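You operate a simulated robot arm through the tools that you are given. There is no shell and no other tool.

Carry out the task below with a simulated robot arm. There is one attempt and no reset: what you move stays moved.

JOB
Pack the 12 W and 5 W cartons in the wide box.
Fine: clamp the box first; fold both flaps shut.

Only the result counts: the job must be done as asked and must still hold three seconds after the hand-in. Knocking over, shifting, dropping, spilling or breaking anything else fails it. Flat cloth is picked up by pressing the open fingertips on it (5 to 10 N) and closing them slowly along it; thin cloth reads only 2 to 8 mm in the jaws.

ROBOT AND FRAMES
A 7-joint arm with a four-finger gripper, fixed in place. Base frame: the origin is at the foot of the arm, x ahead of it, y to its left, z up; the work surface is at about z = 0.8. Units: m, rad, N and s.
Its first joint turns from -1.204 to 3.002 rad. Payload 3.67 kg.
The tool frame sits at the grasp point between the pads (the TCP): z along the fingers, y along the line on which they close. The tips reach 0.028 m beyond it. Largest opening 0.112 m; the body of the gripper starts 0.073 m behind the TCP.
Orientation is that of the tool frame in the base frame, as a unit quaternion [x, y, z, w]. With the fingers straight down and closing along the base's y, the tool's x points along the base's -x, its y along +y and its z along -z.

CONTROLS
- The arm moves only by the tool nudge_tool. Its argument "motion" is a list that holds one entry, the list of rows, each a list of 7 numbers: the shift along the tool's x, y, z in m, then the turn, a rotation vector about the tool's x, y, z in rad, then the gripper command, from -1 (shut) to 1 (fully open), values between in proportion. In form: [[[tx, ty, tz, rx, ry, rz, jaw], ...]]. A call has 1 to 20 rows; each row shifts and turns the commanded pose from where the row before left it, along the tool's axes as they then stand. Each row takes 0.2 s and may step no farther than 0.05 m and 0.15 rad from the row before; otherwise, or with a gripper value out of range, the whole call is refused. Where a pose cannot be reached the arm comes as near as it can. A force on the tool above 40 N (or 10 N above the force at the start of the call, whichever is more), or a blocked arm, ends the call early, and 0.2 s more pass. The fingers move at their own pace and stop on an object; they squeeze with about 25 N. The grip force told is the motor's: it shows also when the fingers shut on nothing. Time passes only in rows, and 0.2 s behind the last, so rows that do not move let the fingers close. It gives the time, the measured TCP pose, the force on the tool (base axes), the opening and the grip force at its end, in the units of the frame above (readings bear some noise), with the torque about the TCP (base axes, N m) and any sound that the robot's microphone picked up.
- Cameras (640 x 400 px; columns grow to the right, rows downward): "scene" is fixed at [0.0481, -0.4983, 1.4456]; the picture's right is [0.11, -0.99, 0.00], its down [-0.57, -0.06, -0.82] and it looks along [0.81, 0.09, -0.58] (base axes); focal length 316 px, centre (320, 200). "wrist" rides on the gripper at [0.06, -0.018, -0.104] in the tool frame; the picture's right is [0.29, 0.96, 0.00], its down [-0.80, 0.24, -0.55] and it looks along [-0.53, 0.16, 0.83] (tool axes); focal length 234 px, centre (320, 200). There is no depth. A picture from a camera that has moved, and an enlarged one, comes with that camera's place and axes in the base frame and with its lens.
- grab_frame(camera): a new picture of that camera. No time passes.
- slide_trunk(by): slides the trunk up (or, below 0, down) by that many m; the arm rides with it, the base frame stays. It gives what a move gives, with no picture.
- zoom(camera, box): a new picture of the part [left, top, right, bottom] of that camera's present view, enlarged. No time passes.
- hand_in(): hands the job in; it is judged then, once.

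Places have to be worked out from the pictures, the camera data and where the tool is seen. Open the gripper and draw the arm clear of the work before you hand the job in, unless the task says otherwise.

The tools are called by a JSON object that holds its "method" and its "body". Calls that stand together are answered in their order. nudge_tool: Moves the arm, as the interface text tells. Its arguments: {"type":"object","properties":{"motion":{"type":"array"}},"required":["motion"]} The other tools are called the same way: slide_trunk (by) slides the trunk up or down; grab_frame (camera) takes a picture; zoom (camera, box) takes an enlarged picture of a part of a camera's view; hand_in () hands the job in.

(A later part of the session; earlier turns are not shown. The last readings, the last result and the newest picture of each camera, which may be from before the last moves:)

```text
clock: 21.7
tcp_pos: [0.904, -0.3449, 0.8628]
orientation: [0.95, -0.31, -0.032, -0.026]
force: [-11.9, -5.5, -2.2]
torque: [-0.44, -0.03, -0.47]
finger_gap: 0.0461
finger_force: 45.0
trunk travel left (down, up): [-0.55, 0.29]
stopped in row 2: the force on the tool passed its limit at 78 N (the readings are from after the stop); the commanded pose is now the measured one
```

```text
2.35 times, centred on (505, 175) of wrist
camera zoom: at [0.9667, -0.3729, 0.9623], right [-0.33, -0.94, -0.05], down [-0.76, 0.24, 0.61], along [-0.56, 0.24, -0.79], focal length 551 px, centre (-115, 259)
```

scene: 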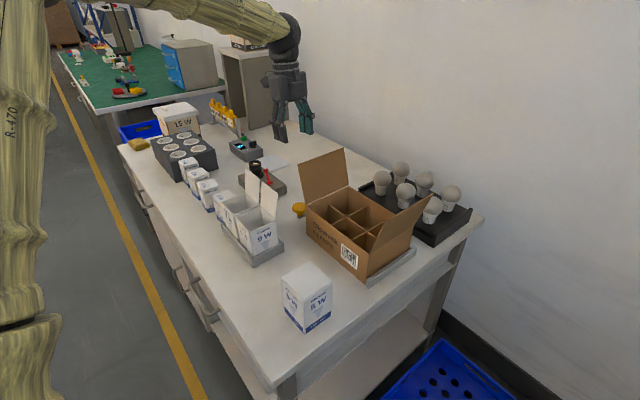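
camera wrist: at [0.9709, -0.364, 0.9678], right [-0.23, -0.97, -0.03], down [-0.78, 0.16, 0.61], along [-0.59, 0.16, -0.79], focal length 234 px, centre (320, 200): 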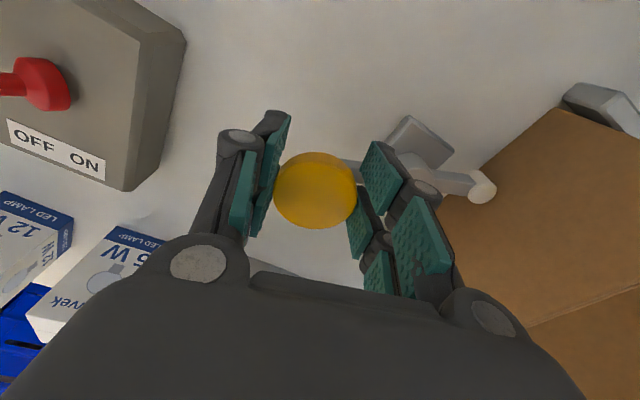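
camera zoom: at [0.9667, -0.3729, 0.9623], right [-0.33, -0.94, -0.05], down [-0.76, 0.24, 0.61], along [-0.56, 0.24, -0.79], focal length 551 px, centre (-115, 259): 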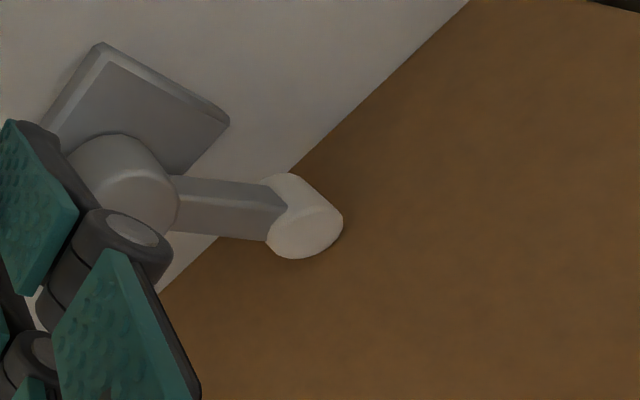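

The force spiked at ~81° of swing, likely the nub reaching the wall or the lever's stop. I check whether the box moved and push gently a little more.

{"method": "nudge_tool", "body": {"motion": [[[0.003, 0, 0, 0, 0, 0.05, -1], [0, 0, 0, 0, 0, 0, -1]]]}}

{"method": "zoom", "body": {"camera": "wrist", "box": [370, 90, 640, 260]}}

{"method": "zoom", "body": {"camera": "scene", "box": [240, 110, 480, 290]}}

```text
clock: 22.4
tcp_pos: [0.9085, -0.3497, 0.8621]
orientation: [0.944, -0.329, -0.03, -0.029]
force: [19.5, 29.9, -3.4]
torque: [0.15, -0.96, -0.18]
finger_gap: 0.046
finger_force: 45.2
out of reach, approached as far as the arm can: row 1
trunk travel left (down, up): [-0.55, 0.29]
stopped in row 2: the force on the tool passed its limit at 41 N (the readings are from after the stop); the commanded pose is now the measured one
```

```text
2.35 times, centred on (505, 175) of wrist
camera zoom: at [0.971, -0.379, 0.9623], right [-0.37, -0.93, -0.06], down [-0.75, 0.26, 0.61], along [-0.55, 0.26, -0.79], focal length 551 px, centre (-115, 259)
```

zoom: 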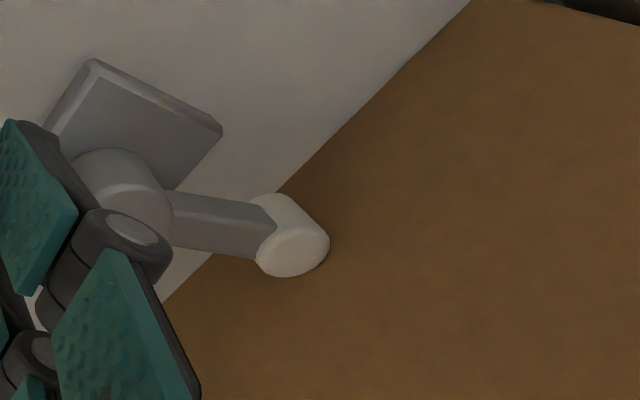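

```text
2.22 times, centred on (360, 200) of scene
camera zoom: at [0.0481, -0.4983, 1.4456], right [0.11, -0.99, 0.0], down [-0.57, -0.06, -0.82], along [0.81, 0.09, -0.58], focal length 701 px, centre (231, 200)
```

zoom: 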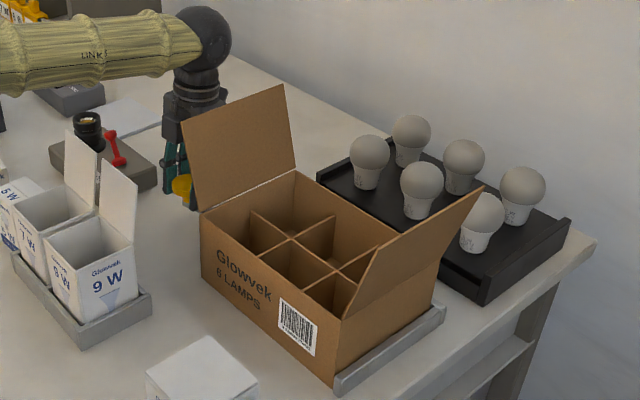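

The arm reports it's at its reach/joint limit here, so I'll release the knob, back off upward, and look at whether the lever holds and touches the box.

{"method": "nudge_tool", "body": {"motion": [[[0, 0, 0, 0, 0, 0, 0.0], [0, 0, 0, 0, 0, 0, 0.25], [0, 0, -0.03, 0, 0, 0, 0.25], [0, 0, -0.04, 0, 0, 0, 0.25], [0, 0, -0.04, 0, 0, 0, 0.25], [0, 0, -0.04, 0, 0, 0, 0.25], [0, 0, 0, 0, 0, 0, 0.25]]]}}

{"method": "grab_frame", "body": {"camera": "wrist"}}

{"method": "grab_frame", "body": {"camera": "scene"}}

```text
clock: 24.0
tcp_pos: [0.9102, -0.3645, 1.0029]
orientation: [0.943, -0.33, -0.031, -0.027]
force: [-0.1, -0.6, 0.3]
torque: [-0.01, 0.04, -0.01]
finger_gap: 0.0699
finger_force: 0.1
out of reach, approached as far as the arm can: row 6
trunk travel left (down, up): [-0.55, 0.29]
```

```text
taken
camera wrist: at [0.972, -0.3951, 1.1028], right [-0.37, -0.93, -0.05], down [-0.75, 0.27, 0.61], along [-0.55, 0.26, -0.79], focal length 234 px, centre (320, 200)
```

wrist: 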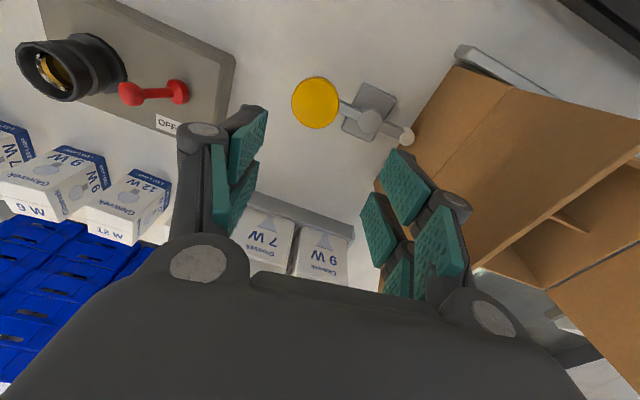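

```text
taken
```

scene: 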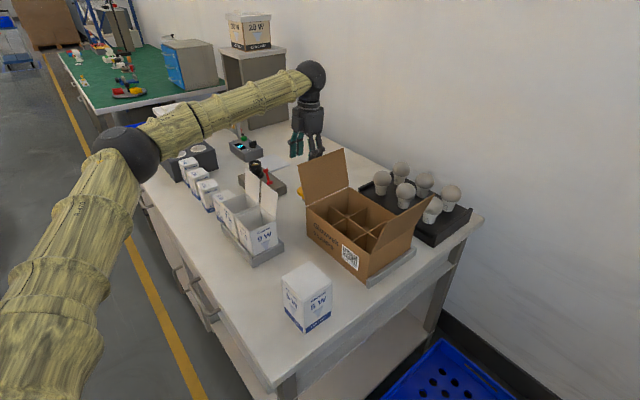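

{"method": "zoom", "body": {"camera": "wrist", "box": [280, 40, 500, 180]}}

```text
2.86 times, centred on (390, 110) of wrist
camera zoom: at [0.972, -0.3951, 1.1028], right [-0.37, -0.93, -0.05], down [-0.75, 0.27, 0.61], along [-0.55, 0.26, -0.79], focal length 669 px, centre (120, 457)
```

zoom: 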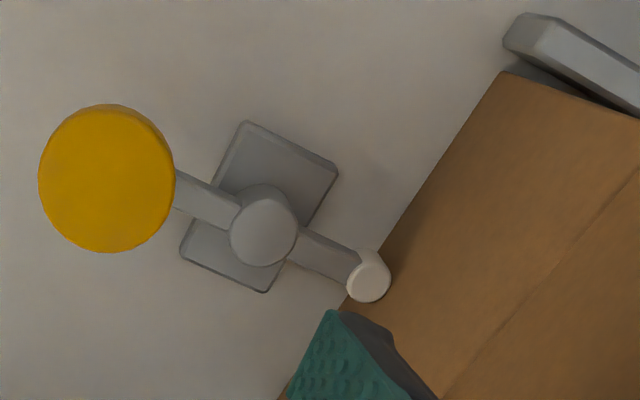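

The nub is at or within a millimetre of the wall, with the lever about 85° round. To be sure it's firmly engaged I'll come round with closed fingers and push the knob further along the wall direction, checking the force.

{"method": "nudge_tool", "body": {"motion": [[[-0.03, 0, 0, 0, 0, 0, 0], [-0.03, 0, 0, 0, 0, 0, -1], [0, 0, 0, 0, 0, -0.146, -1], [0, 0, 0, 0, 0, -0.146, -1], [0, 0, 0, 0, 0, -0.146, -1], [0, 0, 0, 0, 0, -0.146, -1], [0, 0, 0, 0, 0, -0.146, -1], [0, 0, 0, 0, 0, -0.146, -1], [0, 0, 0, 0, 0, -0.146, -1], [0, 0, 0, 0, 0, -0.146, -1], [0, 0, 0, 0, 0, -0.146, -1], [0, 0, 0, 0, 0, -0.146, -1], [0, 0, 0, 0, 0, 0, -1]]]}}

{"method": "grab_frame", "body": {"camera": "wrist"}}

```text
clock: 26.8
tcp_pos: [0.8609, -0.3435, 1.0047]
orientation: [0.922, 0.384, -0.005, -0.041]
force: [0.4, -0.1, -0.4]
torque: [0.02, 0.01, 0.01]
finger_gap: 0.0003
finger_force: 25.0
out of reach, approached as far as the arm can: row 1, 2
trunk travel left (down, up): [-0.55, 0.29]
```

```text
taken
camera wrist: at [0.8942, -0.2956, 1.1116], right [0.88, -0.47, -0.07], down [-0.37, -0.77, 0.52], along [-0.3, -0.43, -0.85], focal length 234 px, centre (320, 200)
```

wrist: 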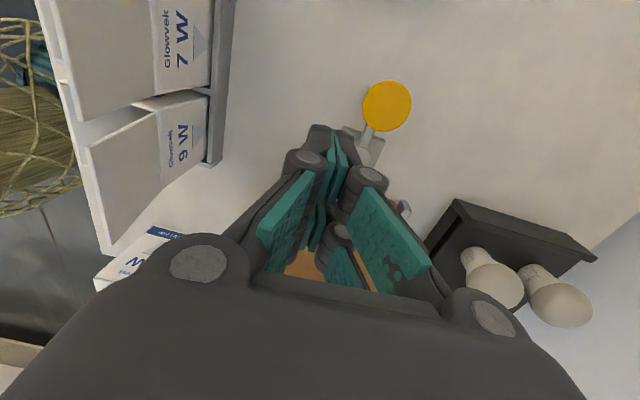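

The knob is now at about (0.914,-0.353). I'll lower the closed fingers on its near side and then push it along the wall direction in small steps.

{"method": "nudge_tool", "body": {"motion": [[[0.0308, -0.0058, 0, 0, 0, 0, -1], [0, 0.0028, 0.034, 0, 0, 0, -1], [0, 0.0028, 0.034, 0, 0, 0, -1], [0, 0.0028, 0.034, 0, 0, 0, -1], [0, 0.0028, 0.034, 0, 0, 0, -1], [0, 0, 0, 0, 0, 0, -1]]]}}

{"method": "grab_frame", "body": {"camera": "wrist"}}

```text
clock: 28.2
tcp_pos: [0.8816, -0.3157, 0.8685]
orientation: [0.923, 0.383, -0.005, -0.04]
force: [0.1, 0.7, 0.6]
torque: [-0.01, 0.0, 0.02]
finger_gap: 0.0
finger_force: 25.4
trunk travel left (down, up): [-0.55, 0.29]
```

```text
taken
camera wrist: at [0.9152, -0.2677, 0.9757], right [0.88, -0.47, -0.07], down [-0.37, -0.77, 0.51], along [-0.3, -0.43, -0.85], focal length 234 px, centre (320, 200)
```

wrist: 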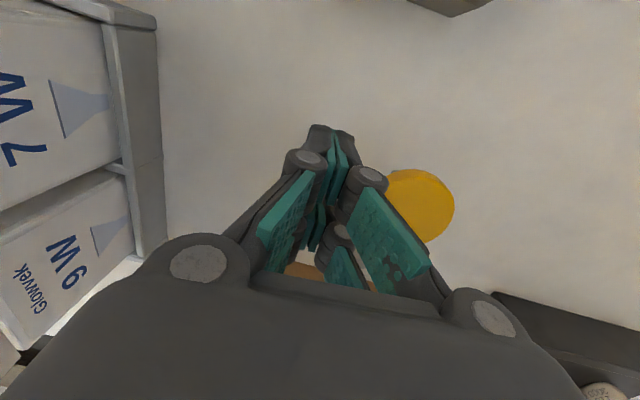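

The knob is directly along the push direction, about 2.4 cm from the fingers' face. I advance to contact in small steps.

{"method": "nudge_tool", "body": {"motion": [[[0, 0.01, 0, 0, 0, 0, -1], [0, 0.008, 0, 0, 0, 0, -1], [0, 0.004, 0, 0, 0, 0, -1], [0, 0.003, 0, 0, 0, 0, -1], [0, 0.003, 0, 0, 0, 0, -1], [0, 0, 0, 0, 0, 0, -1]]]}}

{"method": "grab_frame", "body": {"camera": "wrist"}}

```text
clock: 29.4
tcp_pos: [0.8946, -0.3306, 0.8681]
orientation: [0.923, 0.383, -0.008, -0.045]
force: [-17.0, 11.6, 12.2]
torque: [-0.13, 0.04, -0.29]
finger_gap: 0.0001
finger_force: 24.9
trunk travel left (down, up): [-0.55, 0.29]
stopped in row 5: the force on the tool passed its limit at 44 N (the readings are from after the stop); the commanded pose is now the measured one
```

```text
taken
camera wrist: at [0.9292, -0.2831, 0.9747], right [0.88, -0.47, -0.08], down [-0.37, -0.78, 0.51], along [-0.3, -0.42, -0.85], focal length 234 px, centre (320, 200)
```

wrist: 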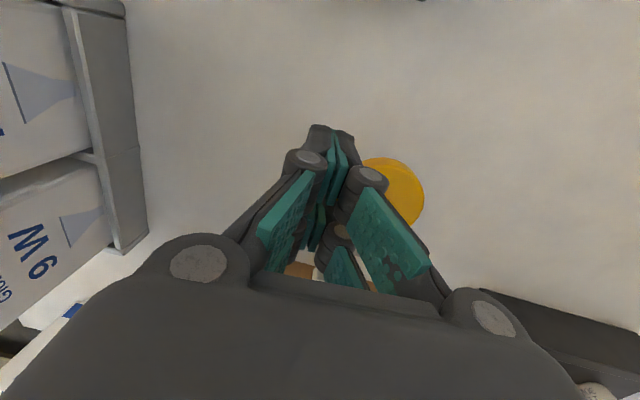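

The knob resists a 40+ N push without moving: the lever is firmly seated. I back off, raise the arm, and verify clamp and box.

{"method": "nudge_tool", "body": {"motion": [[[0, -0.02, 0, 0, 0, 0, -1], [0, -0.02, -0.01, 0, 0, 0, -1], [0, -0.004, -0.045, 0, 0, 0, -1], [0, -0.004, -0.045, 0, 0, 0, -1], [0, -0.004, -0.045, 0, 0, 0, -1], [0, -0.004, -0.045, 0, 0, 0, -1], [0, -0.004, -0.04, 0, 0, 0, -1], [0, 0, 0, 0, 0, 0, -1]]]}}

{"method": "grab_frame", "body": {"camera": "wrist"}}

{"method": "zoom", "body": {"camera": "scene", "box": [240, 110, 480, 290]}}

```text
clock: 31.1
tcp_pos: [0.8678, -0.3055, 1.1036]
orientation: [0.923, 0.383, -0.009, -0.045]
force: [1.5, -0.5, -0.1]
torque: [-0.01, 0.03, -0.02]
finger_gap: 0.0001
finger_force: 25.0
trunk travel left (down, up): [-0.55, 0.29]
```

```text
taken
camera wrist: at [0.9022, -0.2592, 1.2086], right [0.88, -0.47, -0.08], down [-0.37, -0.77, 0.52], along [-0.3, -0.42, -0.85], focal length 234 px, centre (320, 200)
```

wrist: 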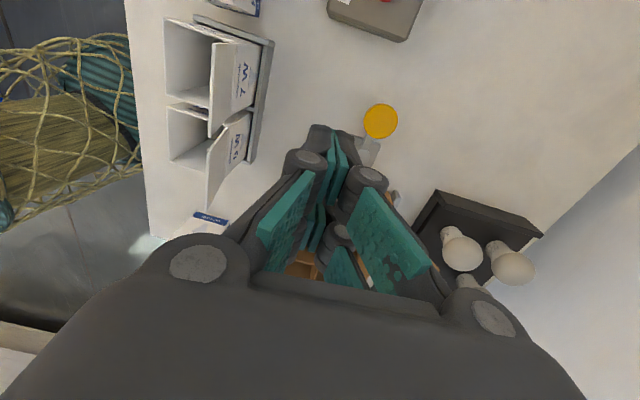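

```text
2.22 times, centred on (360, 200) of scene
camera zoom: at [0.0481, -0.4983, 1.4456], right [0.11, -0.99, 0.0], down [-0.57, -0.06, -0.82], along [0.81, 0.09, -0.58], focal length 701 px, centre (231, 200)
```

zoom: 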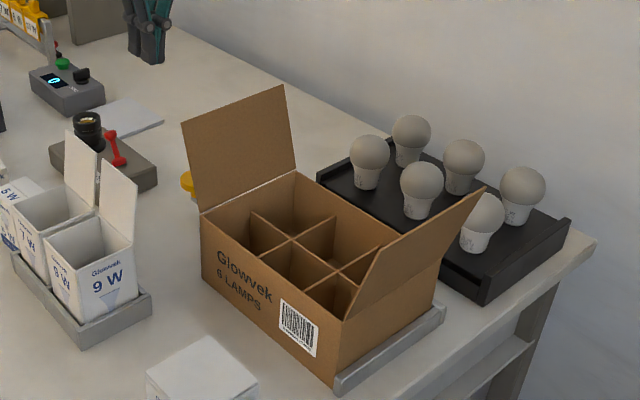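

The box has been pressed snugly against its stop (shifted only a pixel), so the clamp is on. Next I go over the carton row, straightening the tool, to measure the 5 W and 12 W cartons.

{"method": "nudge_tool", "body": {"motion": [[[0, 0, -0.03, -0.09, -0.018, 0, -1], [0.0202, -0.0367, -0.003, 0, 0, 0, 0], [0.0202, -0.0367, -0.003, 0, 0, 0, 0], [0.0202, -0.0367, -0.003, 0, 0, 0, 0], [0.0202, -0.0367, -0.003, 0, 0, 0, 0.5], [0.0202, -0.0367, -0.003, 0, 0, 0, 0.5], [0.0202, -0.0367, -0.003, 0, 0, 0, 0.5], [0.0202, -0.0367, 0, 0, 0, 0, 0.5], [0.0202, -0.0367, 0, 0, 0, 0, 0.5], [0.0202, -0.0367, 0, 0, 0, 0, 0.5], [0, 0, 0, 0, 0, -0.15, 0.5], [0, 0, 0, 0, 0, -0.15, 0.5], [0, 0, 0, 0, 0, -0.15, 0.5], [0, 0, 0, 0, 0, -0.15, 0.5], [0, 0, 0, 0, 0, -0.15, 0.5], [0, 0, 0, 0, 0, -0.035, 0.5], [0, 0, 0, 0, 0, 0, 0.5]]]}}

{"method": "grab_frame", "body": {"camera": "wrist"}}

{"method": "grab_frame", "body": {"camera": "scene"}}

```text
clock: 32.8
tcp_pos: [0.8084, -0.1353, 1.1521]
orientation: [0.936, 0.348, 0.018, -0.055]
force: [0.4, 0.5, -0.5]
torque: [-0.03, 0.04, -0.03]
finger_gap: 0.0841
finger_force: 0.1
trunk travel left (down, up): [-0.55, 0.29]
stopped in row 8: the arm was blocked; the commanded pose is now the measured one
```

```text
taken
camera wrist: at [0.843, -0.0951, 1.2598], right [0.84, -0.53, -0.07], down [-0.44, -0.76, 0.47], along [-0.3, -0.37, -0.88], focal length 234 px, centre (320, 200)
```

wrist: 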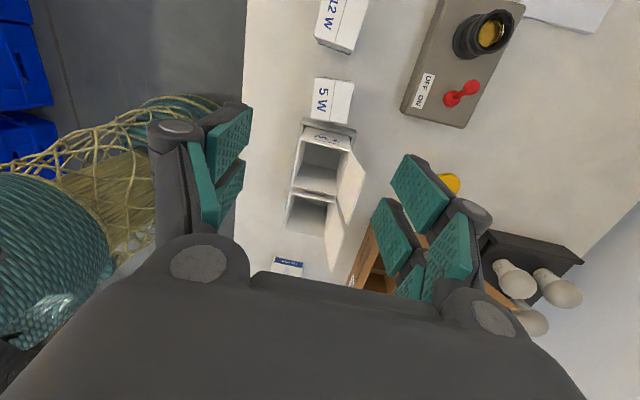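

```text
taken
```

scene: 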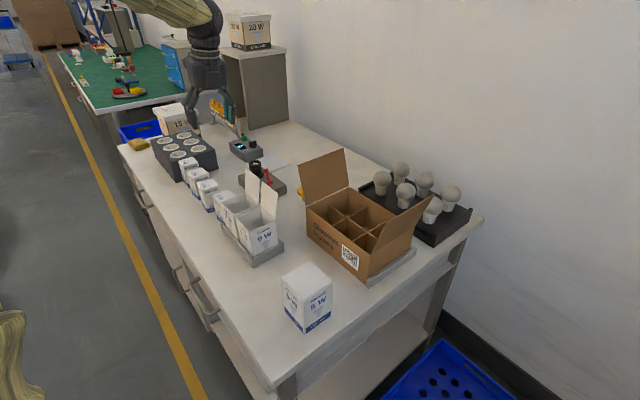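

The arm got blocked near a joint limit and the tool has tilted ~0.11 rad. I'll rotate back toward the yaw that worked (90°) and straighten the tool.

{"method": "nudge_tool", "body": {"motion": [[[0, 0, 0, 0, 0, -0.15, 0.5], [0, 0, 0, 0, 0, -0.15, 0.5], [0, 0, 0, 0, 0, -0.15, 0.5], [0, 0, 0, 0, 0, -0.15, 0.5], [0, 0, 0, 0, 0, -0.13, 0.5], [0, 0, 0, 0, 0, 0, 0.5]]]}}

```text
clock: 34.2
tcp_pos: [0.8073, -0.1369, 1.1495]
orientation: [0.75, 0.659, 0.035, -0.045]
force: [-0.3, 0.0, 0.0]
torque: [0.03, 0.02, 0.0]
finger_gap: 0.0841
finger_force: 0.2
trunk travel left (down, up): [-0.55, 0.29]
```

Now I straighten the residual tilt and fine-tune yaw to 90°.

{"method": "nudge_tool", "body": {"motion": [[[0, 0, 0, -0.02, -0.112, 0, 0.5], [0, 0, 0, 0, 0, -0.13, 0.5], [0, 0, 0, 0, 0, 0, 0.5]]]}}

{"method": "grab_frame", "body": {"camera": "wrist"}}

```text
clock: 35.0
tcp_pos: [0.8068, -0.1343, 1.15]
orientation: [0.706, 0.708, -0.001, 0.0]
force: [-0.8, 0.6, -0.4]
torque: [-0.02, 0.0, 0.01]
finger_gap: 0.0844
finger_force: 0.1
trunk travel left (down, up): [-0.55, 0.29]
```

```text
taken
camera wrist: at [0.7895, -0.0739, 1.2539], right [0.96, 0.29, 0.0], down [0.24, -0.8, 0.56], along [0.16, -0.53, -0.83], focal length 234 px, centre (320, 200)
```

wrist: 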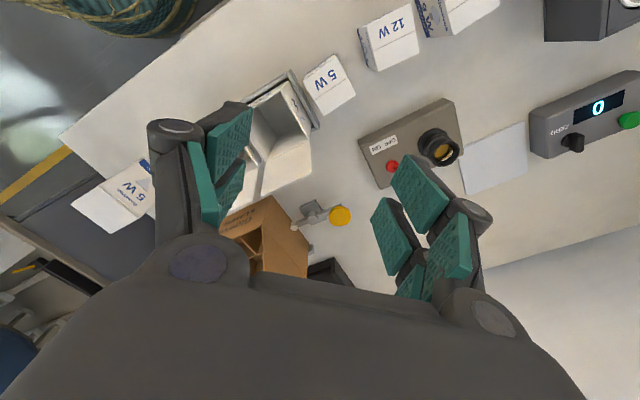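

Orientation is clean now, and the clamp lever is visibly against the box wall. I zoom on the 5 W / 12 W cartons.

{"method": "zoom", "body": {"camera": "wrist", "box": [290, 0, 450, 130]}}

{"method": "zoom", "body": {"camera": "scene", "box": [170, 150, 250, 220]}}

{"method": "zoom", "body": {"camera": "wrist", "box": [200, 180, 380, 290]}}

```text
3.08 times, centred on (370, 65) of wrist
camera zoom: at [0.7895, -0.0739, 1.2539], right [0.96, 0.29, 0.0], down [0.24, -0.8, 0.56], along [0.16, -0.53, -0.83], focal length 720 px, centre (166, 615)
```

zoom: 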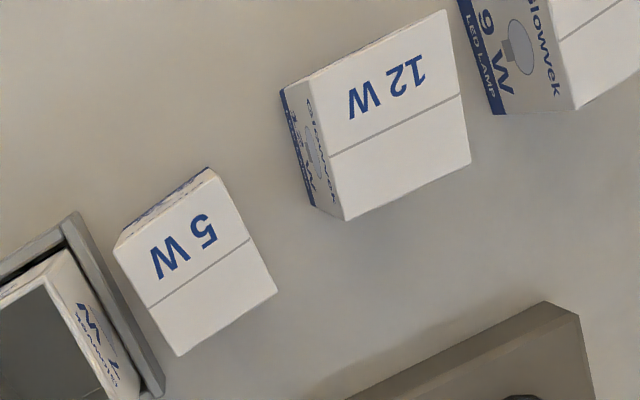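

```text
5.71 times, centred on (210, 185) of scene
camera zoom: at [0.0481, -0.4983, 1.4456], right [0.11, -0.99, 0.0], down [-0.57, -0.06, -0.82], along [0.81, 0.09, -0.58], focal length 1803 px, centre (949, 286)
```

zoom: 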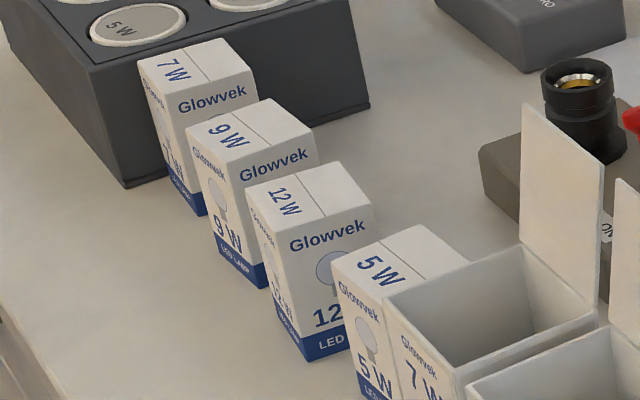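

```text
3.56 times, centred on (290, 235) of wrist
camera zoom: at [0.7895, -0.0739, 1.2539], right [0.96, 0.29, 0.0], down [0.24, -0.8, 0.56], along [0.16, -0.53, -0.83], focal length 833 px, centre (427, 76)
```

zoom: 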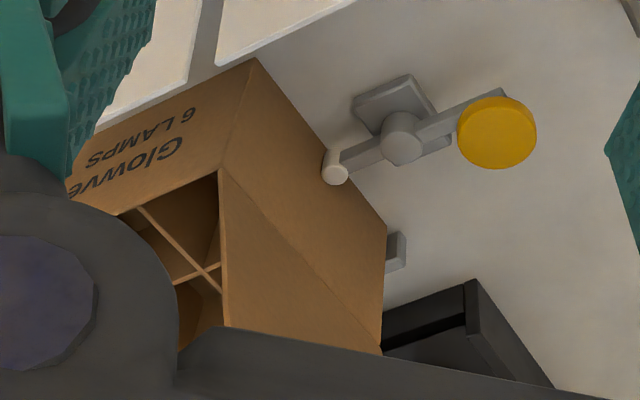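

Stereo puts the 5 W carton top at about (0.816,-0.117), z≈0.90, ~52×57 mm with its long direction at -39.5°, and the 12 W at (0.876,-0.042), ~53 mm square. I position above the 5 W and rotate so the fingers close across the row (yaw -50.5°).

{"method": "nudge_tool", "body": {"motion": [[[0.017, 0.0095, 0.03, 0, 0, 0, 0.5], [0, 0, 0.03, 0, 0, 0, 0.5], [0, 0, 0, 0, 0, -0.15, 0.5], [0, 0, 0, 0, 0, -0.15, 0.5], [0, 0, 0, 0, 0, -0.15, 0.5], [0, 0, 0, 0, 0, -0.15, 0.5], [0, 0, 0, 0, 0, -0.15, 0.5], [0, 0, 0, 0, 0, -0.15, 0.5], [0, 0, 0, 0, 0, -0.15, 0.5], [0, 0, 0, 0, 0, -0.15, 0.5], [0, 0, 0, 0, 0, -0.15, 0.5], [0, 0, 0, 0, 0, -0.15, 0.5], [0, 0, 0, 0, 0, -0.15, 0.5], [0, 0, 0, 0, 0, -0.15, 0.5], [0, 0, 0, 0, 0, -0.15, 0.5], [0, 0, 0, 0, 0, -0.15, 0.5], [0, 0, 0, 0, 0, -0.15, 0.5], [0, 0, 0, 0, 0, -0.15, 0.5], [0, 0, 0, 0, 0, -0.052, 0.5], [0, 0, 0, 0, 0, 0, 0.5]]]}}

{"method": "grab_frame", "body": {"camera": "wrist"}}

{"method": "grab_frame", "body": {"camera": "scene"}}

```text
clock: 39.2
tcp_pos: [0.8173, -0.1212, 1.0906]
orientation: [-0.427, 0.904, 0.0, -0.001]
force: [-0.3, 0.2, 0.0]
torque: [0.01, -0.04, -0.04]
finger_gap: 0.0842
finger_force: 0.1
trunk travel left (down, up): [-0.55, 0.29]
```

```text
taken
camera wrist: at [0.7931, -0.177, 1.1939], right [-0.92, 0.39, 0.0], down [0.32, 0.77, 0.55], along [0.21, 0.51, -0.83], focal length 234 px, centre (320, 200)
```

wrist: 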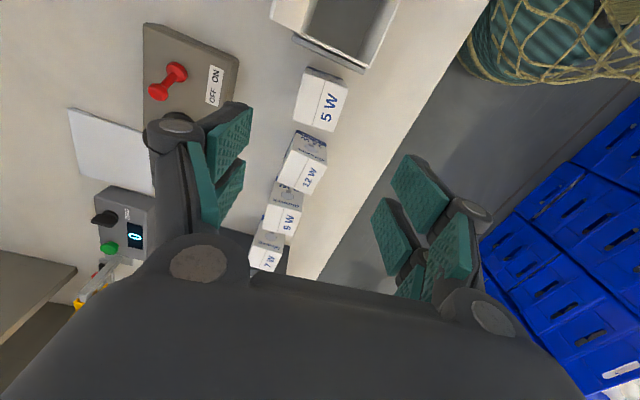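

```text
taken
```

scene: 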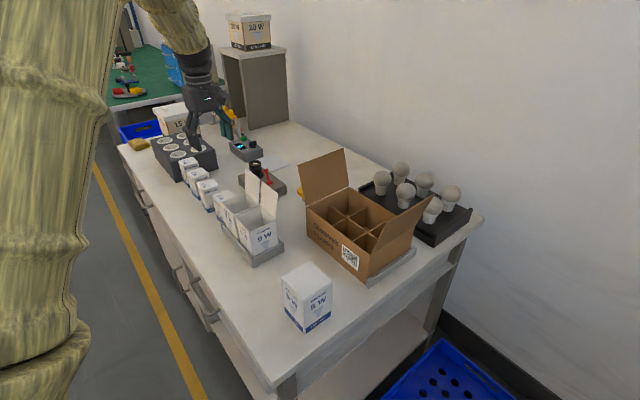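

Yaw is right and the 5 W carton lies almost on the tool axis. I zoom to verify alignment before descending.

{"method": "zoom", "body": {"camera": "wrist", "box": [270, 40, 370, 200]}}

```text
2.50 times, centred on (320, 120) of wrist
camera zoom: at [0.7931, -0.177, 1.1939], right [-0.92, 0.39, 0.0], down [0.32, 0.77, 0.55], along [0.21, 0.51, -0.83], focal length 585 px, centre (320, 400)
```

zoom: 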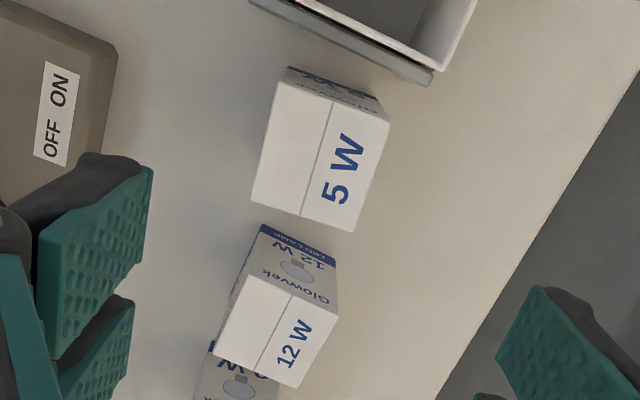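

The 5 W carton is centred under the tool within 2 mm and its faces are parallel to the pads (~53 mm across). I descend and close on its upper 3 cm.

{"method": "nudge_tool", "body": {"motion": [[[0.002, -0.001, 0.04, 0, 0, 0, 0.5], [0, 0, 0.04, 0, 0, 0, 0.5], [0, 0, 0.04, 0, 0, 0, 0.5], [0, 0, 0.04, 0, 0, 0, 0.5], [0, 0, 0.0356, 0, 0, 0, 0.5], [0, 0, 0, 0, 0, 0, 0.5]]]}}

{"method": "grab_frame", "body": {"camera": "wrist"}}

```text
clock: 40.6
tcp_pos: [0.8173, -0.1224, 0.8927]
orientation: [-0.426, 0.905, 0.0, 0.0]
force: [0.0, 0.0, 0.3]
torque: [0.02, 0.0, -0.02]
finger_gap: 0.0839
finger_force: 0.0
trunk travel left (down, up): [-0.55, 0.29]
```

```text
taken
camera wrist: at [0.7924, -0.1791, 0.9973], right [-0.92, 0.39, 0.0], down [0.32, 0.77, 0.55], along [0.21, 0.51, -0.83], focal length 234 px, centre (320, 200)
```

wrist: 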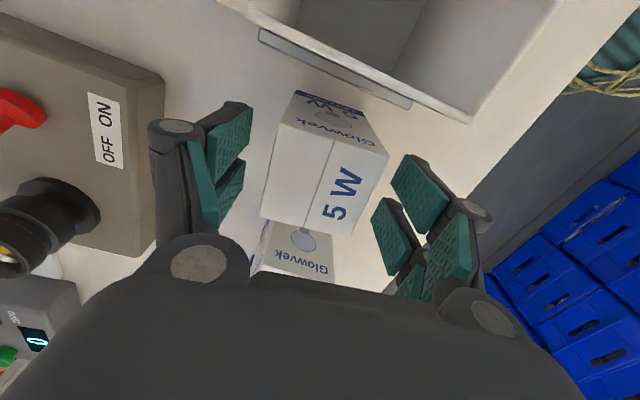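

Carton is centred between the pads. Closing slowly, then a small lift to check the hold.

{"method": "nudge_tool", "body": {"motion": [[[0.003, 0, 0, 0, 0, 0, 0.2], [0, 0, 0, 0, 0, 0, 0.0], [0, 0, 0, 0, 0, 0, -0.2], [0, 0, 0, 0, 0, 0, -1], [0, 0, 0, 0, 0, 0, -1], [0, 0, -0.02, 0, 0, 0, -1], [0, 0, 0, 0, 0, 0, -1]]]}}

{"method": "grab_frame", "body": {"camera": "wrist"}}

{"method": "zoom", "body": {"camera": "scene", "box": [150, 90, 290, 250]}}

```text
clock: 42.2
tcp_pos: [0.8154, -0.1241, 0.9121]
orientation: [-0.426, 0.905, 0.0, -0.001]
force: [-0.4, 0.3, -0.7]
torque: [-0.01, 0.04, 0.0]
finger_gap: 0.0552
finger_force: 25.1
trunk travel left (down, up): [-0.55, 0.29]
```

```text
taken
camera wrist: at [0.791, -0.181, 1.0171], right [-0.92, 0.39, 0.0], down [0.32, 0.77, 0.55], along [0.21, 0.51, -0.83], focal length 234 px, centre (320, 200)
```

wrist: 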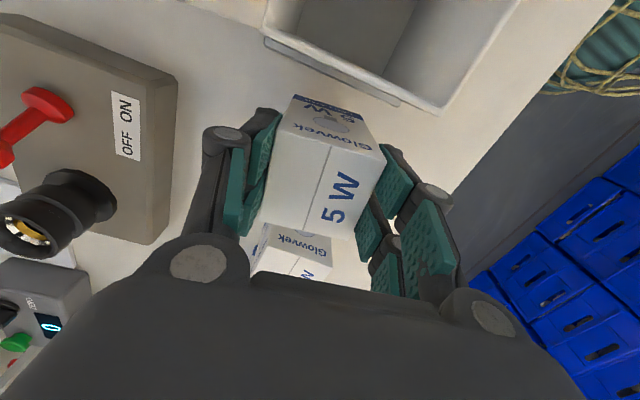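

```text
2.50 times, centred on (220, 170) of scene
camera zoom: at [0.0481, -0.4983, 1.4456], right [0.11, -0.99, 0.0], down [-0.57, -0.06, -0.82], along [0.81, 0.09, -0.58], focal length 789 px, centre (570, 275)
```

zoom: 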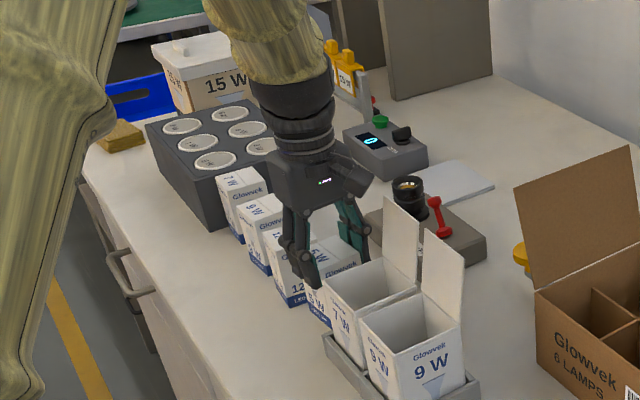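

The 5 W carton is held (55 mm) and lifted. I raise it well above the lids and flaps, and carry it over the box.

{"method": "nudge_tool", "body": {"motion": [[[0, 0, -0.04, 0, 0, 0, -1], [0, 0, -0.045, 0, 0, 0, -1], [0, 0, -0.045, 0, 0, 0, -1], [0, 0, -0.045, 0, 0, 0, -1], [0, 0, -0.045, 0, 0, 0, -1], [0, 0, 0, 0, 0, 0, -1]]]}}

{"method": "nudge_tool", "body": {"motion": [[[0.0351, -0.0164, 0, 0, 0, 0, -1], [0.0351, -0.0164, 0, 0, 0, 0, -1], [0.0351, -0.0164, 0, 0, 0, 0, -1], [0.0351, -0.0164, 0, 0, 0, 0, -1], [0.0351, -0.0164, 0, 0, 0, 0, -1], [0.0351, -0.0164, 0, 0, 0, 0, -1], [0.0351, -0.0164, 0, 0, 0, 0, -1], [0.0351, -0.0164, 0, 0, 0, 0, -1], [0.0351, -0.0164, 0, 0, 0, 0, -1], [0.0351, -0.0164, 0, 0, 0, 0, -1], [0, 0, 0, 0, 0, 0, -1]]]}}

{"method": "grab_frame", "body": {"camera": "scene"}}

```text
clock: 43.6
tcp_pos: [0.8156, -0.1234, 1.1323]
orientation: [-0.426, 0.905, 0.0, -0.001]
force: [0.4, -0.2, -0.8]
torque: [0.02, 0.01, 0.02]
finger_gap: 0.0556
finger_force: 25.1
trunk travel left (down, up): [-0.55, 0.29]
```

```text
clock: 46.0
tcp_pos: [0.7205, -0.4983, 1.1341]
orientation: [-0.427, 0.904, 0.0, -0.001]
force: [-0.1, 1.0, -0.6]
torque: [-0.01, 0.03, 0.01]
finger_gap: 0.0553
finger_force: 24.9
trunk travel left (down, up): [-0.55, 0.29]
```

```text
taken
```

scene: 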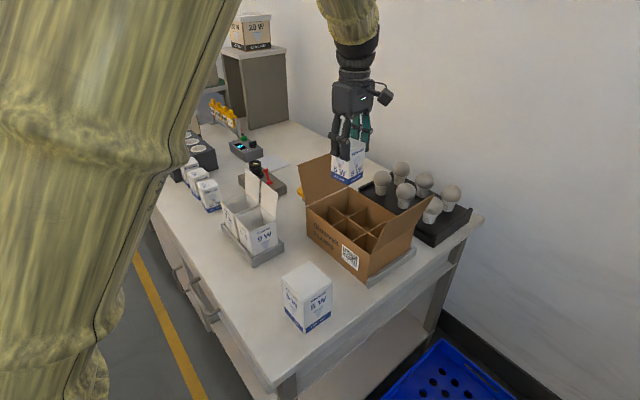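

The carton is held above the box. I rotate to yaw 45° (fingers closing along the box's long side) and take fresh views to fix the target cell.

{"method": "nudge_tool", "body": {"motion": [[[0, 0, 0, 0, 0, 0.15, -1], [0, 0, 0, 0, 0, 0.15, -1], [0, 0, 0, 0, 0, 0.15, -1], [0, 0, 0, 0, 0, 0.15, -1], [0, 0, 0, 0, 0, 0.15, -1], [0, 0, 0, 0, 0, 0.15, -1], [0, 0, 0, 0, 0, 0.15, -1], [0, 0, 0, 0, 0, 0.15, -1], [0, 0, 0, 0, 0, 0.15, -1], [0, 0, 0, 0, 0, 0.15, -1], [0, 0, 0, 0, 0, 0.15, -1], [0, 0, 0, 0, 0, 0.017, -1], [0, 0, 0, 0, 0, 0, -1]]]}}

{"method": "grab_frame", "body": {"camera": "wrist"}}

{"method": "zoom", "body": {"camera": "scene", "box": [280, 130, 450, 290]}}

```text
clock: 48.8
tcp_pos: [0.7181, -0.4982, 1.1352]
orientation: [0.384, 0.923, -0.002, 0.0]
force: [-0.3, 0.0, -0.5]
torque: [0.01, -0.05, -0.01]
finger_gap: 0.0556
finger_force: 24.9
trunk travel left (down, up): [-0.55, 0.29]
```

```text
taken
camera wrist: at [0.6634, -0.4687, 1.2386], right [0.47, 0.88, 0.0], down [0.73, -0.39, 0.55], along [0.49, -0.26, -0.83], focal length 234 px, centre (320, 200)
```

wrist: 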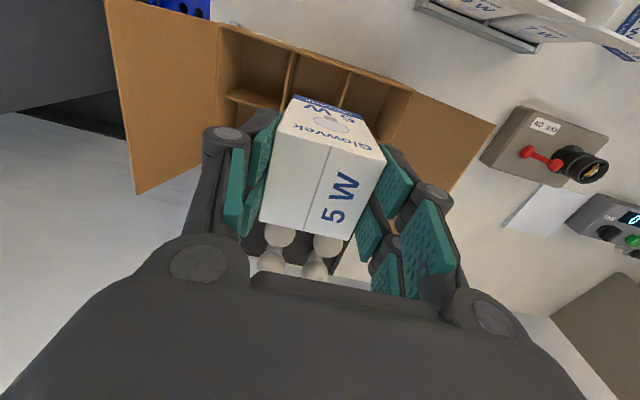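

```text
2.50 times, centred on (365, 210) of scene
camera zoom: at [0.0481, -0.4983, 1.4456], right [0.11, -0.99, 0.0], down [-0.57, -0.06, -0.82], along [0.81, 0.09, -0.58], focal length 789 px, centre (208, 175)
```

zoom: 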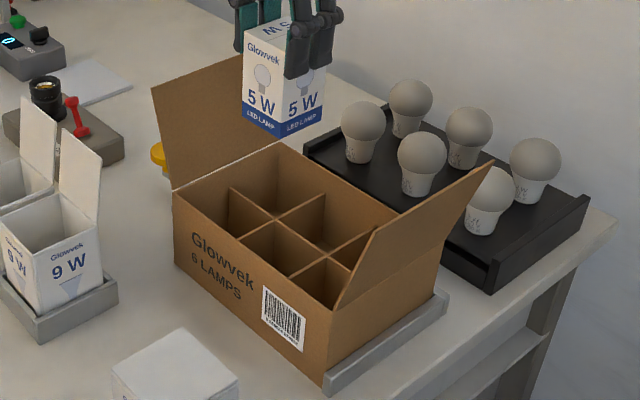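

{"method": "zoom", "body": {"camera": "wrist", "box": [190, 0, 430, 150]}}

```text
2.67 times, centred on (310, 75) of wrist
camera zoom: at [0.6634, -0.4687, 1.2386], right [0.47, 0.88, 0.0], down [0.73, -0.39, 0.55], along [0.49, -0.26, -0.83], focal length 624 px, centre (347, 533)
```

zoom: 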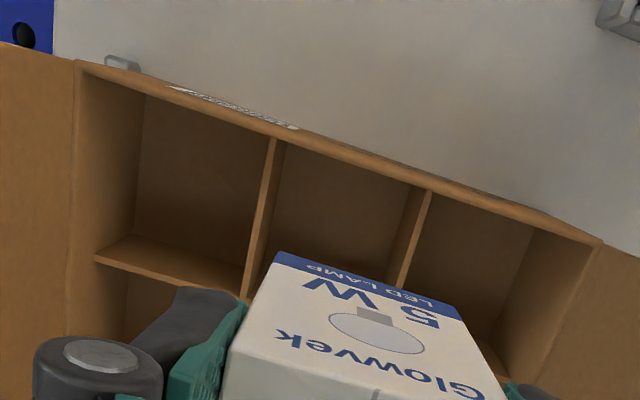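

The middle front cell centre is at about +3 mm, -7.5 mm in tool axes from here, ~77×79 mm, with divider tops near z≈0.875. I shift over it and lower the carton most of the way.

{"method": "nudge_tool", "body": {"motion": [[[0.003, -0.0075, 0.03, 0, 0, 0, -1], [0, 0, 0.04, 0, 0, 0, -1], [0, 0, 0.035, 0, 0, 0, -1], [0, 0, 0, 0, 0, 0, -1]]]}}

{"method": "grab_frame", "body": {"camera": "wrist"}}

{"method": "zoom", "body": {"camera": "scene", "box": [280, 130, 450, 290]}}

```text
clock: 49.8
tcp_pos: [0.7111, -0.5025, 1.0295]
orientation: [0.383, 0.924, -0.001, 0.0]
force: [0.3, 0.9, 0.3]
torque: [-0.01, -0.01, 0.0]
finger_gap: 0.0555
finger_force: 24.9
trunk travel left (down, up): [-0.55, 0.29]
```

```text
taken
camera wrist: at [0.6556, -0.4713, 1.1323], right [0.47, 0.88, 0.0], down [0.73, -0.39, 0.55], along [0.49, -0.26, -0.83], focal length 234 px, centre (320, 200)
```

wrist: 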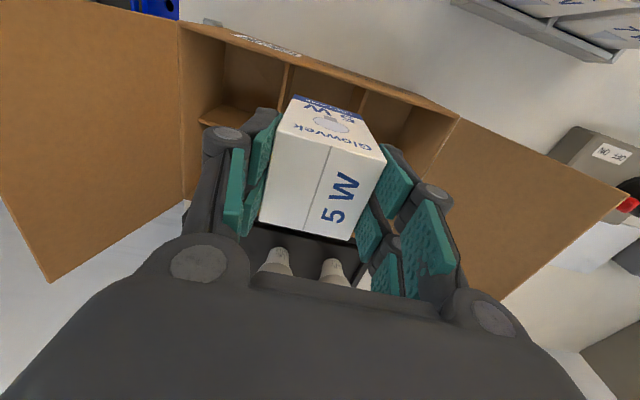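

```text
2.50 times, centred on (365, 210) of scene
camera zoom: at [0.0481, -0.4983, 1.4456], right [0.11, -0.99, 0.0], down [-0.57, -0.06, -0.82], along [0.81, 0.09, -0.58], focal length 789 px, centre (208, 175)
```

zoom: 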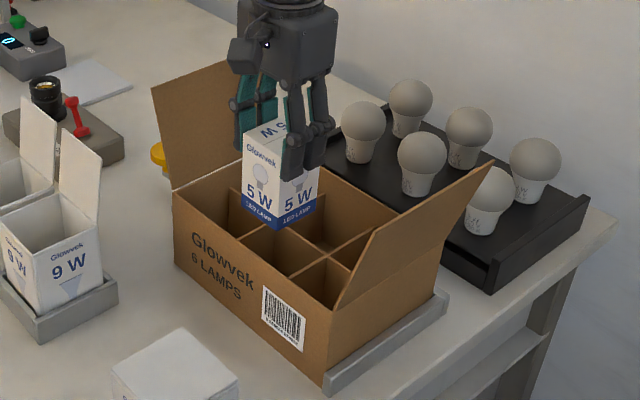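

{"method": "zoom", "body": {"camera": "wrist", "box": [170, 0, 480, 200]}}

```text
2.00 times, centred on (325, 100) of wrist
camera zoom: at [0.6556, -0.4713, 1.1323], right [0.47, 0.88, 0.0], down [0.73, -0.39, 0.55], along [0.49, -0.26, -0.83], focal length 468 px, centre (310, 400)
```

zoom: 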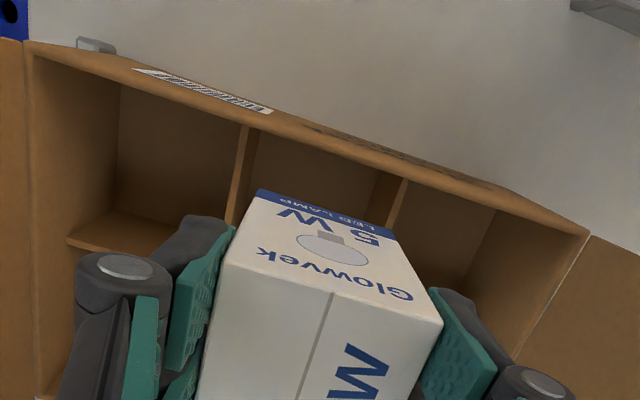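

Alignment is good (cell centre within ~2 mm). I lower further in steps.

{"method": "nudge_tool", "body": {"motion": [[[0.003, 0, 0.03, 0, 0, 0, -1], [0, 0, 0.03, 0, 0, 0, -1], [0, 0, 0.025, 0, 0, 0, -1], [0, 0, 0.02, 0, 0, 0, -1], [0, 0, 0, 0, 0, 0, -1]]]}}

{"method": "grab_frame", "body": {"camera": "wrist"}}

{"method": "zoom", "body": {"camera": "scene", "box": [280, 130, 450, 290]}}

```text
clock: 51.0
tcp_pos: [0.7084, -0.4996, 0.9244]
orientation: [0.383, 0.924, 0.0, -0.001]
force: [-1.3, 0.1, -1.3]
torque: [0.0, 0.02, -0.01]
finger_gap: 0.0554
finger_force: 24.6
trunk travel left (down, up): [-0.55, 0.29]
```

```text
taken
camera wrist: at [0.6533, -0.4699, 1.0282], right [0.47, 0.88, 0.0], down [0.73, -0.39, 0.55], along [0.49, -0.26, -0.83], focal length 234 px, centre (320, 200)
```

wrist: 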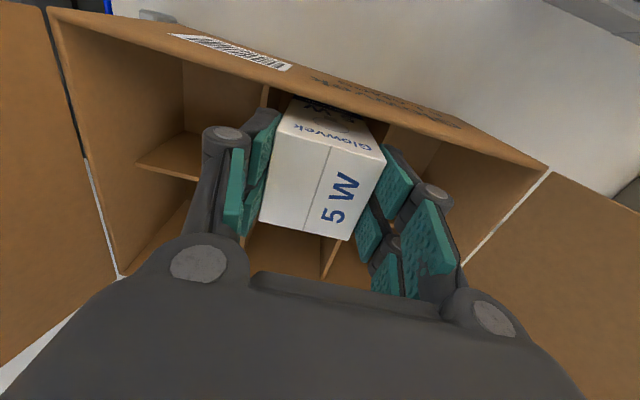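

```text
2.50 times, centred on (365, 210) of scene
camera zoom: at [0.0481, -0.4983, 1.4456], right [0.11, -0.99, 0.0], down [-0.57, -0.06, -0.82], along [0.81, 0.09, -0.58], focal length 789 px, centre (208, 175)
```

zoom: 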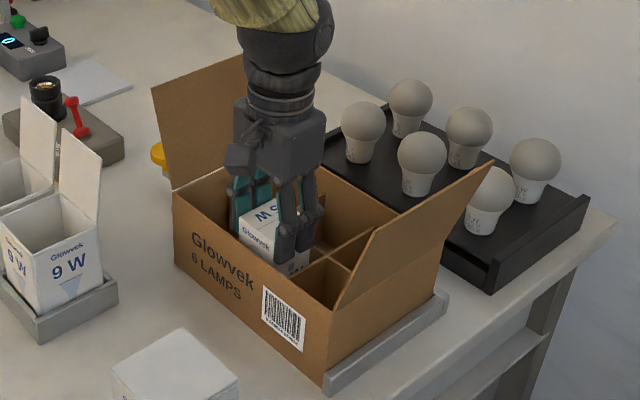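

It's going in cleanly. I lower 1.8 cm more in small steps to feel the floor.

{"method": "nudge_tool", "body": {"motion": [[[0, 0, 0.009, 0, 0, 0, -1], [0, 0, 0.006, 0, 0, 0, -1], [0, 0, 0.004, 0, 0, 0, -1], [0, 0, 0, 0, 0, 0, -1]]]}}

{"method": "grab_frame", "body": {"camera": "wrist"}}

```text
clock: 52.0
tcp_pos: [0.7082, -0.5009, 0.9049]
orientation: [0.383, 0.924, -0.001, 0.0]
force: [0.1, 1.3, -0.7]
torque: [0.0, 0.02, -0.05]
finger_gap: 0.0555
finger_force: 24.6
trunk travel left (down, up): [-0.55, 0.29]
```

```text
taken
camera wrist: at [0.6534, -0.47, 1.0091], right [0.47, 0.88, 0.0], down [0.73, -0.39, 0.55], along [0.49, -0.26, -0.83], focal length 234 px, centre (320, 200)
```

wrist: 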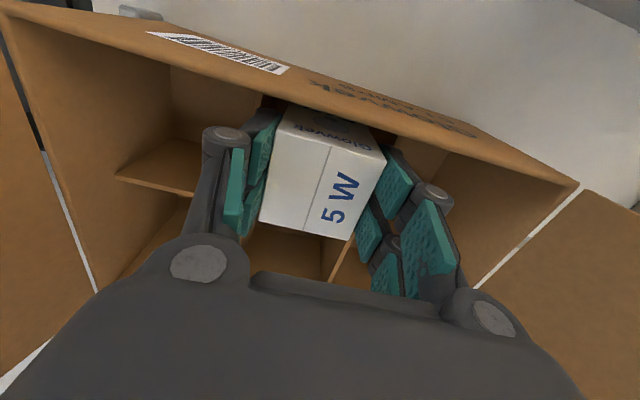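

Still free of contact; I lower another 4 mm, then open slightly so the carton settles on the floor, and retreat straight up.

{"method": "nudge_tool", "body": {"motion": [[[0, 0, 0.004, 0, 0, 0, -1], [0, 0, 0, 0, 0, 0, -1], [0, 0, 0, 0, 0, 0, 0.06], [0, 0, 0, 0, 0, 0, 0.1], [0, 0, -0.01, 0, 0, 0, 0.1], [0, 0, -0.02, 0, 0, 0, 0.15], [0, 0, -0.03, 0, 0, 0, 0.15], [0, 0, -0.04, 0, 0, 0, 0.3], [0, 0, -0.04, 0, 0, 0, 0.3], [0, 0, 0, 0, 0, 0, 0.3]]]}}

{"method": "grab_frame", "body": {"camera": "wrist"}}

{"method": "zoom", "body": {"camera": "scene", "box": [280, 130, 450, 290]}}

```text
clock: 54.2
tcp_pos: [0.7058, -0.5004, 1.042]
orientation: [0.383, 0.924, -0.001, -0.001]
force: [1.0, -0.9, -0.2]
torque: [0.0, 0.01, -0.01]
finger_gap: 0.0728
finger_force: 0.0
trunk travel left (down, up): [-0.55, 0.29]
```

```text
taken
camera wrist: at [0.6519, -0.4703, 1.1464], right [0.47, 0.88, 0.0], down [0.73, -0.39, 0.55], along [0.49, -0.26, -0.83], focal length 234 px, centre (320, 200)
```

wrist: 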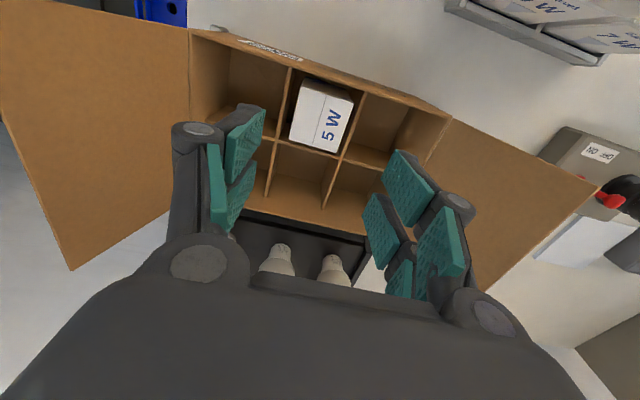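

```text
2.50 times, centred on (365, 210) of scene
camera zoom: at [0.0481, -0.4983, 1.4456], right [0.11, -0.99, 0.0], down [-0.57, -0.06, -0.82], along [0.81, 0.09, -0.58], focal length 789 px, centre (208, 175)
```

zoom: 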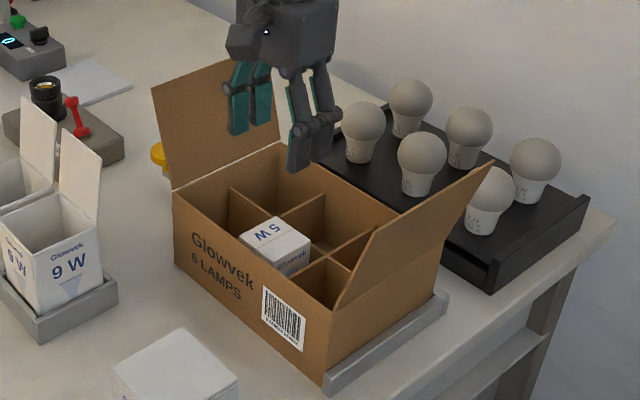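

The 5 W carton stands properly in the middle front cell, below the rim. Now I raise, rotate to yaw -39° and travel to the 12 W carton.

{"method": "nudge_tool", "body": {"motion": [[[0, 0, -0.045, 0, 0, 0, 0.5], [0, 0, -0.045, 0, 0, 0, 0.5], [0, 0, 0, 0, 0, -0.1466, 0.5], [0, 0, 0, 0, 0, -0.1466, 0.5], [0, 0, 0, 0, 0, -0.1466, 0.5], [0, 0, 0, 0, 0, -0.1466, 0.5], [0, 0, 0, 0, 0, -0.1466, 0.5], [0, 0, 0, 0, 0, -0.1466, 0.5], [0, 0, 0, 0, 0, -0.1466, 0.5], [0, 0, 0, 0, 0, -0.1466, 0.5], [0, 0, 0, 0, 0, -0.1466, 0.5], [0, 0, 0, 0, 0, -0.1466, 0.5], [0, 0, 0, 0, 0, 0, 0.5]]]}}

{"method": "nudge_tool", "body": {"motion": [[[-0.0382, 0.02264, 0, 0, 0, 0, 0.5], [-0.0382, 0.02264, 0, 0, 0, 0, 0.5], [-0.0382, 0.02264, 0, 0, 0, 0, 0.5], [-0.0382, 0.02264, 0, 0, 0, 0, 0.5], [-0.0382, 0.02264, 0, 0, 0, 0, 0.5], [-0.0382, 0.02264, 0, 0, 0, 0, 0.5], [-0.0382, 0.02264, 0, 0, 0, 0, 0.5], [-0.0382, 0.02264, 0, 0, 0, 0, 0.5], [-0.0382, 0.02264, 0, 0, 0, 0, 0.5], [-0.0382, 0.02264, 0, 0, 0, 0, 0.5], [-0.0382, 0.02264, 0, 0, 0, 0, 0.5], [0, 0, 0, 0, 0, 0, 0.5]]]}}

{"method": "zoom", "body": {"camera": "wrist", "box": [240, 0, 400, 200]}}

{"method": "grab_frame", "body": {"camera": "scene"}}

```text
clock: 57.0
tcp_pos: [0.71, -0.4998, 1.132]
orientation: [-0.334, 0.942, 0.0, -0.001]
force: [-0.4, 0.8, 0.8]
torque: [0.01, 0.01, 0.02]
finger_gap: 0.0839
finger_force: 0.1
trunk travel left (down, up): [-0.55, 0.29]
```

```text
clock: 59.6
tcp_pos: [0.8797, -0.0442, 1.1313]
orientation: [-0.333, 0.943, 0.001, 0.0]
force: [0.1, -0.6, 0.5]
torque: [0.06, 0.02, 0.02]
finger_gap: 0.0838
finger_force: 0.0
trunk travel left (down, up): [-0.55, 0.29]
```

```text
2.00 times, centred on (320, 100) of wrist
camera zoom: at [0.8438, -0.0959, 1.2348], right [-0.83, 0.56, 0.0], down [0.47, 0.69, 0.55], along [0.31, 0.46, -0.83], focal length 468 px, centre (320, 400)
```

zoom: 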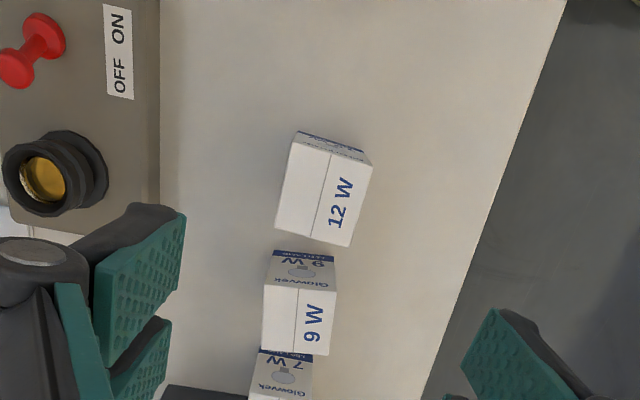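

```text
taken
```

scene: 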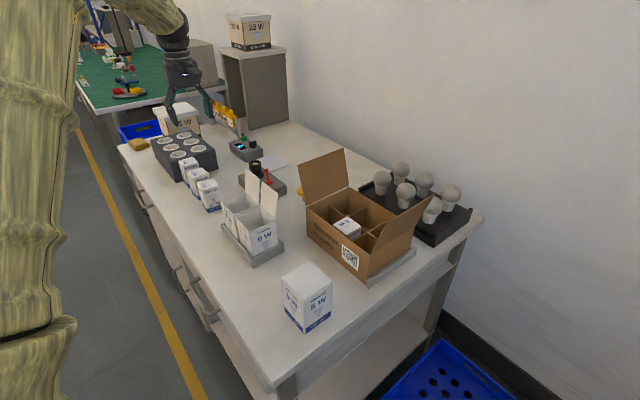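

The 12 W carton is under the tool, within 2 mm, rotated about 3°. I align, descend and close on its upper part.

{"method": "nudge_tool", "body": {"motion": [[[0.0018, 0.0015, 0.04, 0, 0, -0.055, 0.5], [0, 0, 0.04, 0, 0, 0, 0.5], [0, 0, 0.04, 0, 0, 0, 0.5], [0, 0, 0.04, 0, 0, 0, 0.5], [0, 0, 0.03, 0, 0, 0, 0.5], [0, 0, 0, 0, 0, 0, 0.5]]]}}

{"method": "grab_frame", "body": {"camera": "wrist"}}

```text
clock: 61.0
tcp_pos: [0.8763, -0.0416, 0.9406]
orientation: [-0.359, 0.933, -0.001, -0.001]
force: [0.5, 0.7, 0.5]
torque: [0.0, -0.03, -0.01]
finger_gap: 0.0841
finger_force: 0.1
trunk travel left (down, up): [-0.55, 0.29]
```

```text
taken
camera wrist: at [0.8434, -0.0952, 1.0453], right [-0.86, 0.52, 0.0], down [0.43, 0.71, 0.55], along [0.29, 0.47, -0.83], focal length 234 px, centre (320, 200)
```

wrist: 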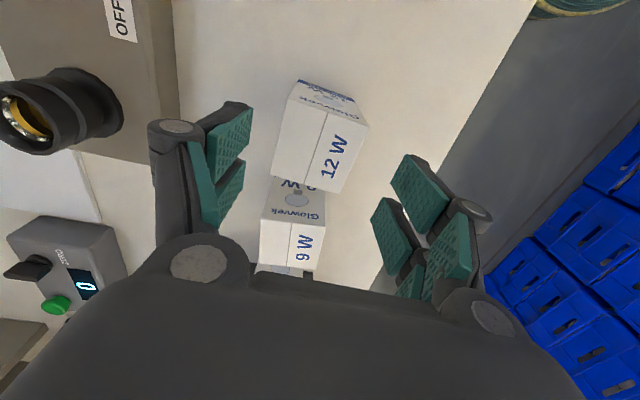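

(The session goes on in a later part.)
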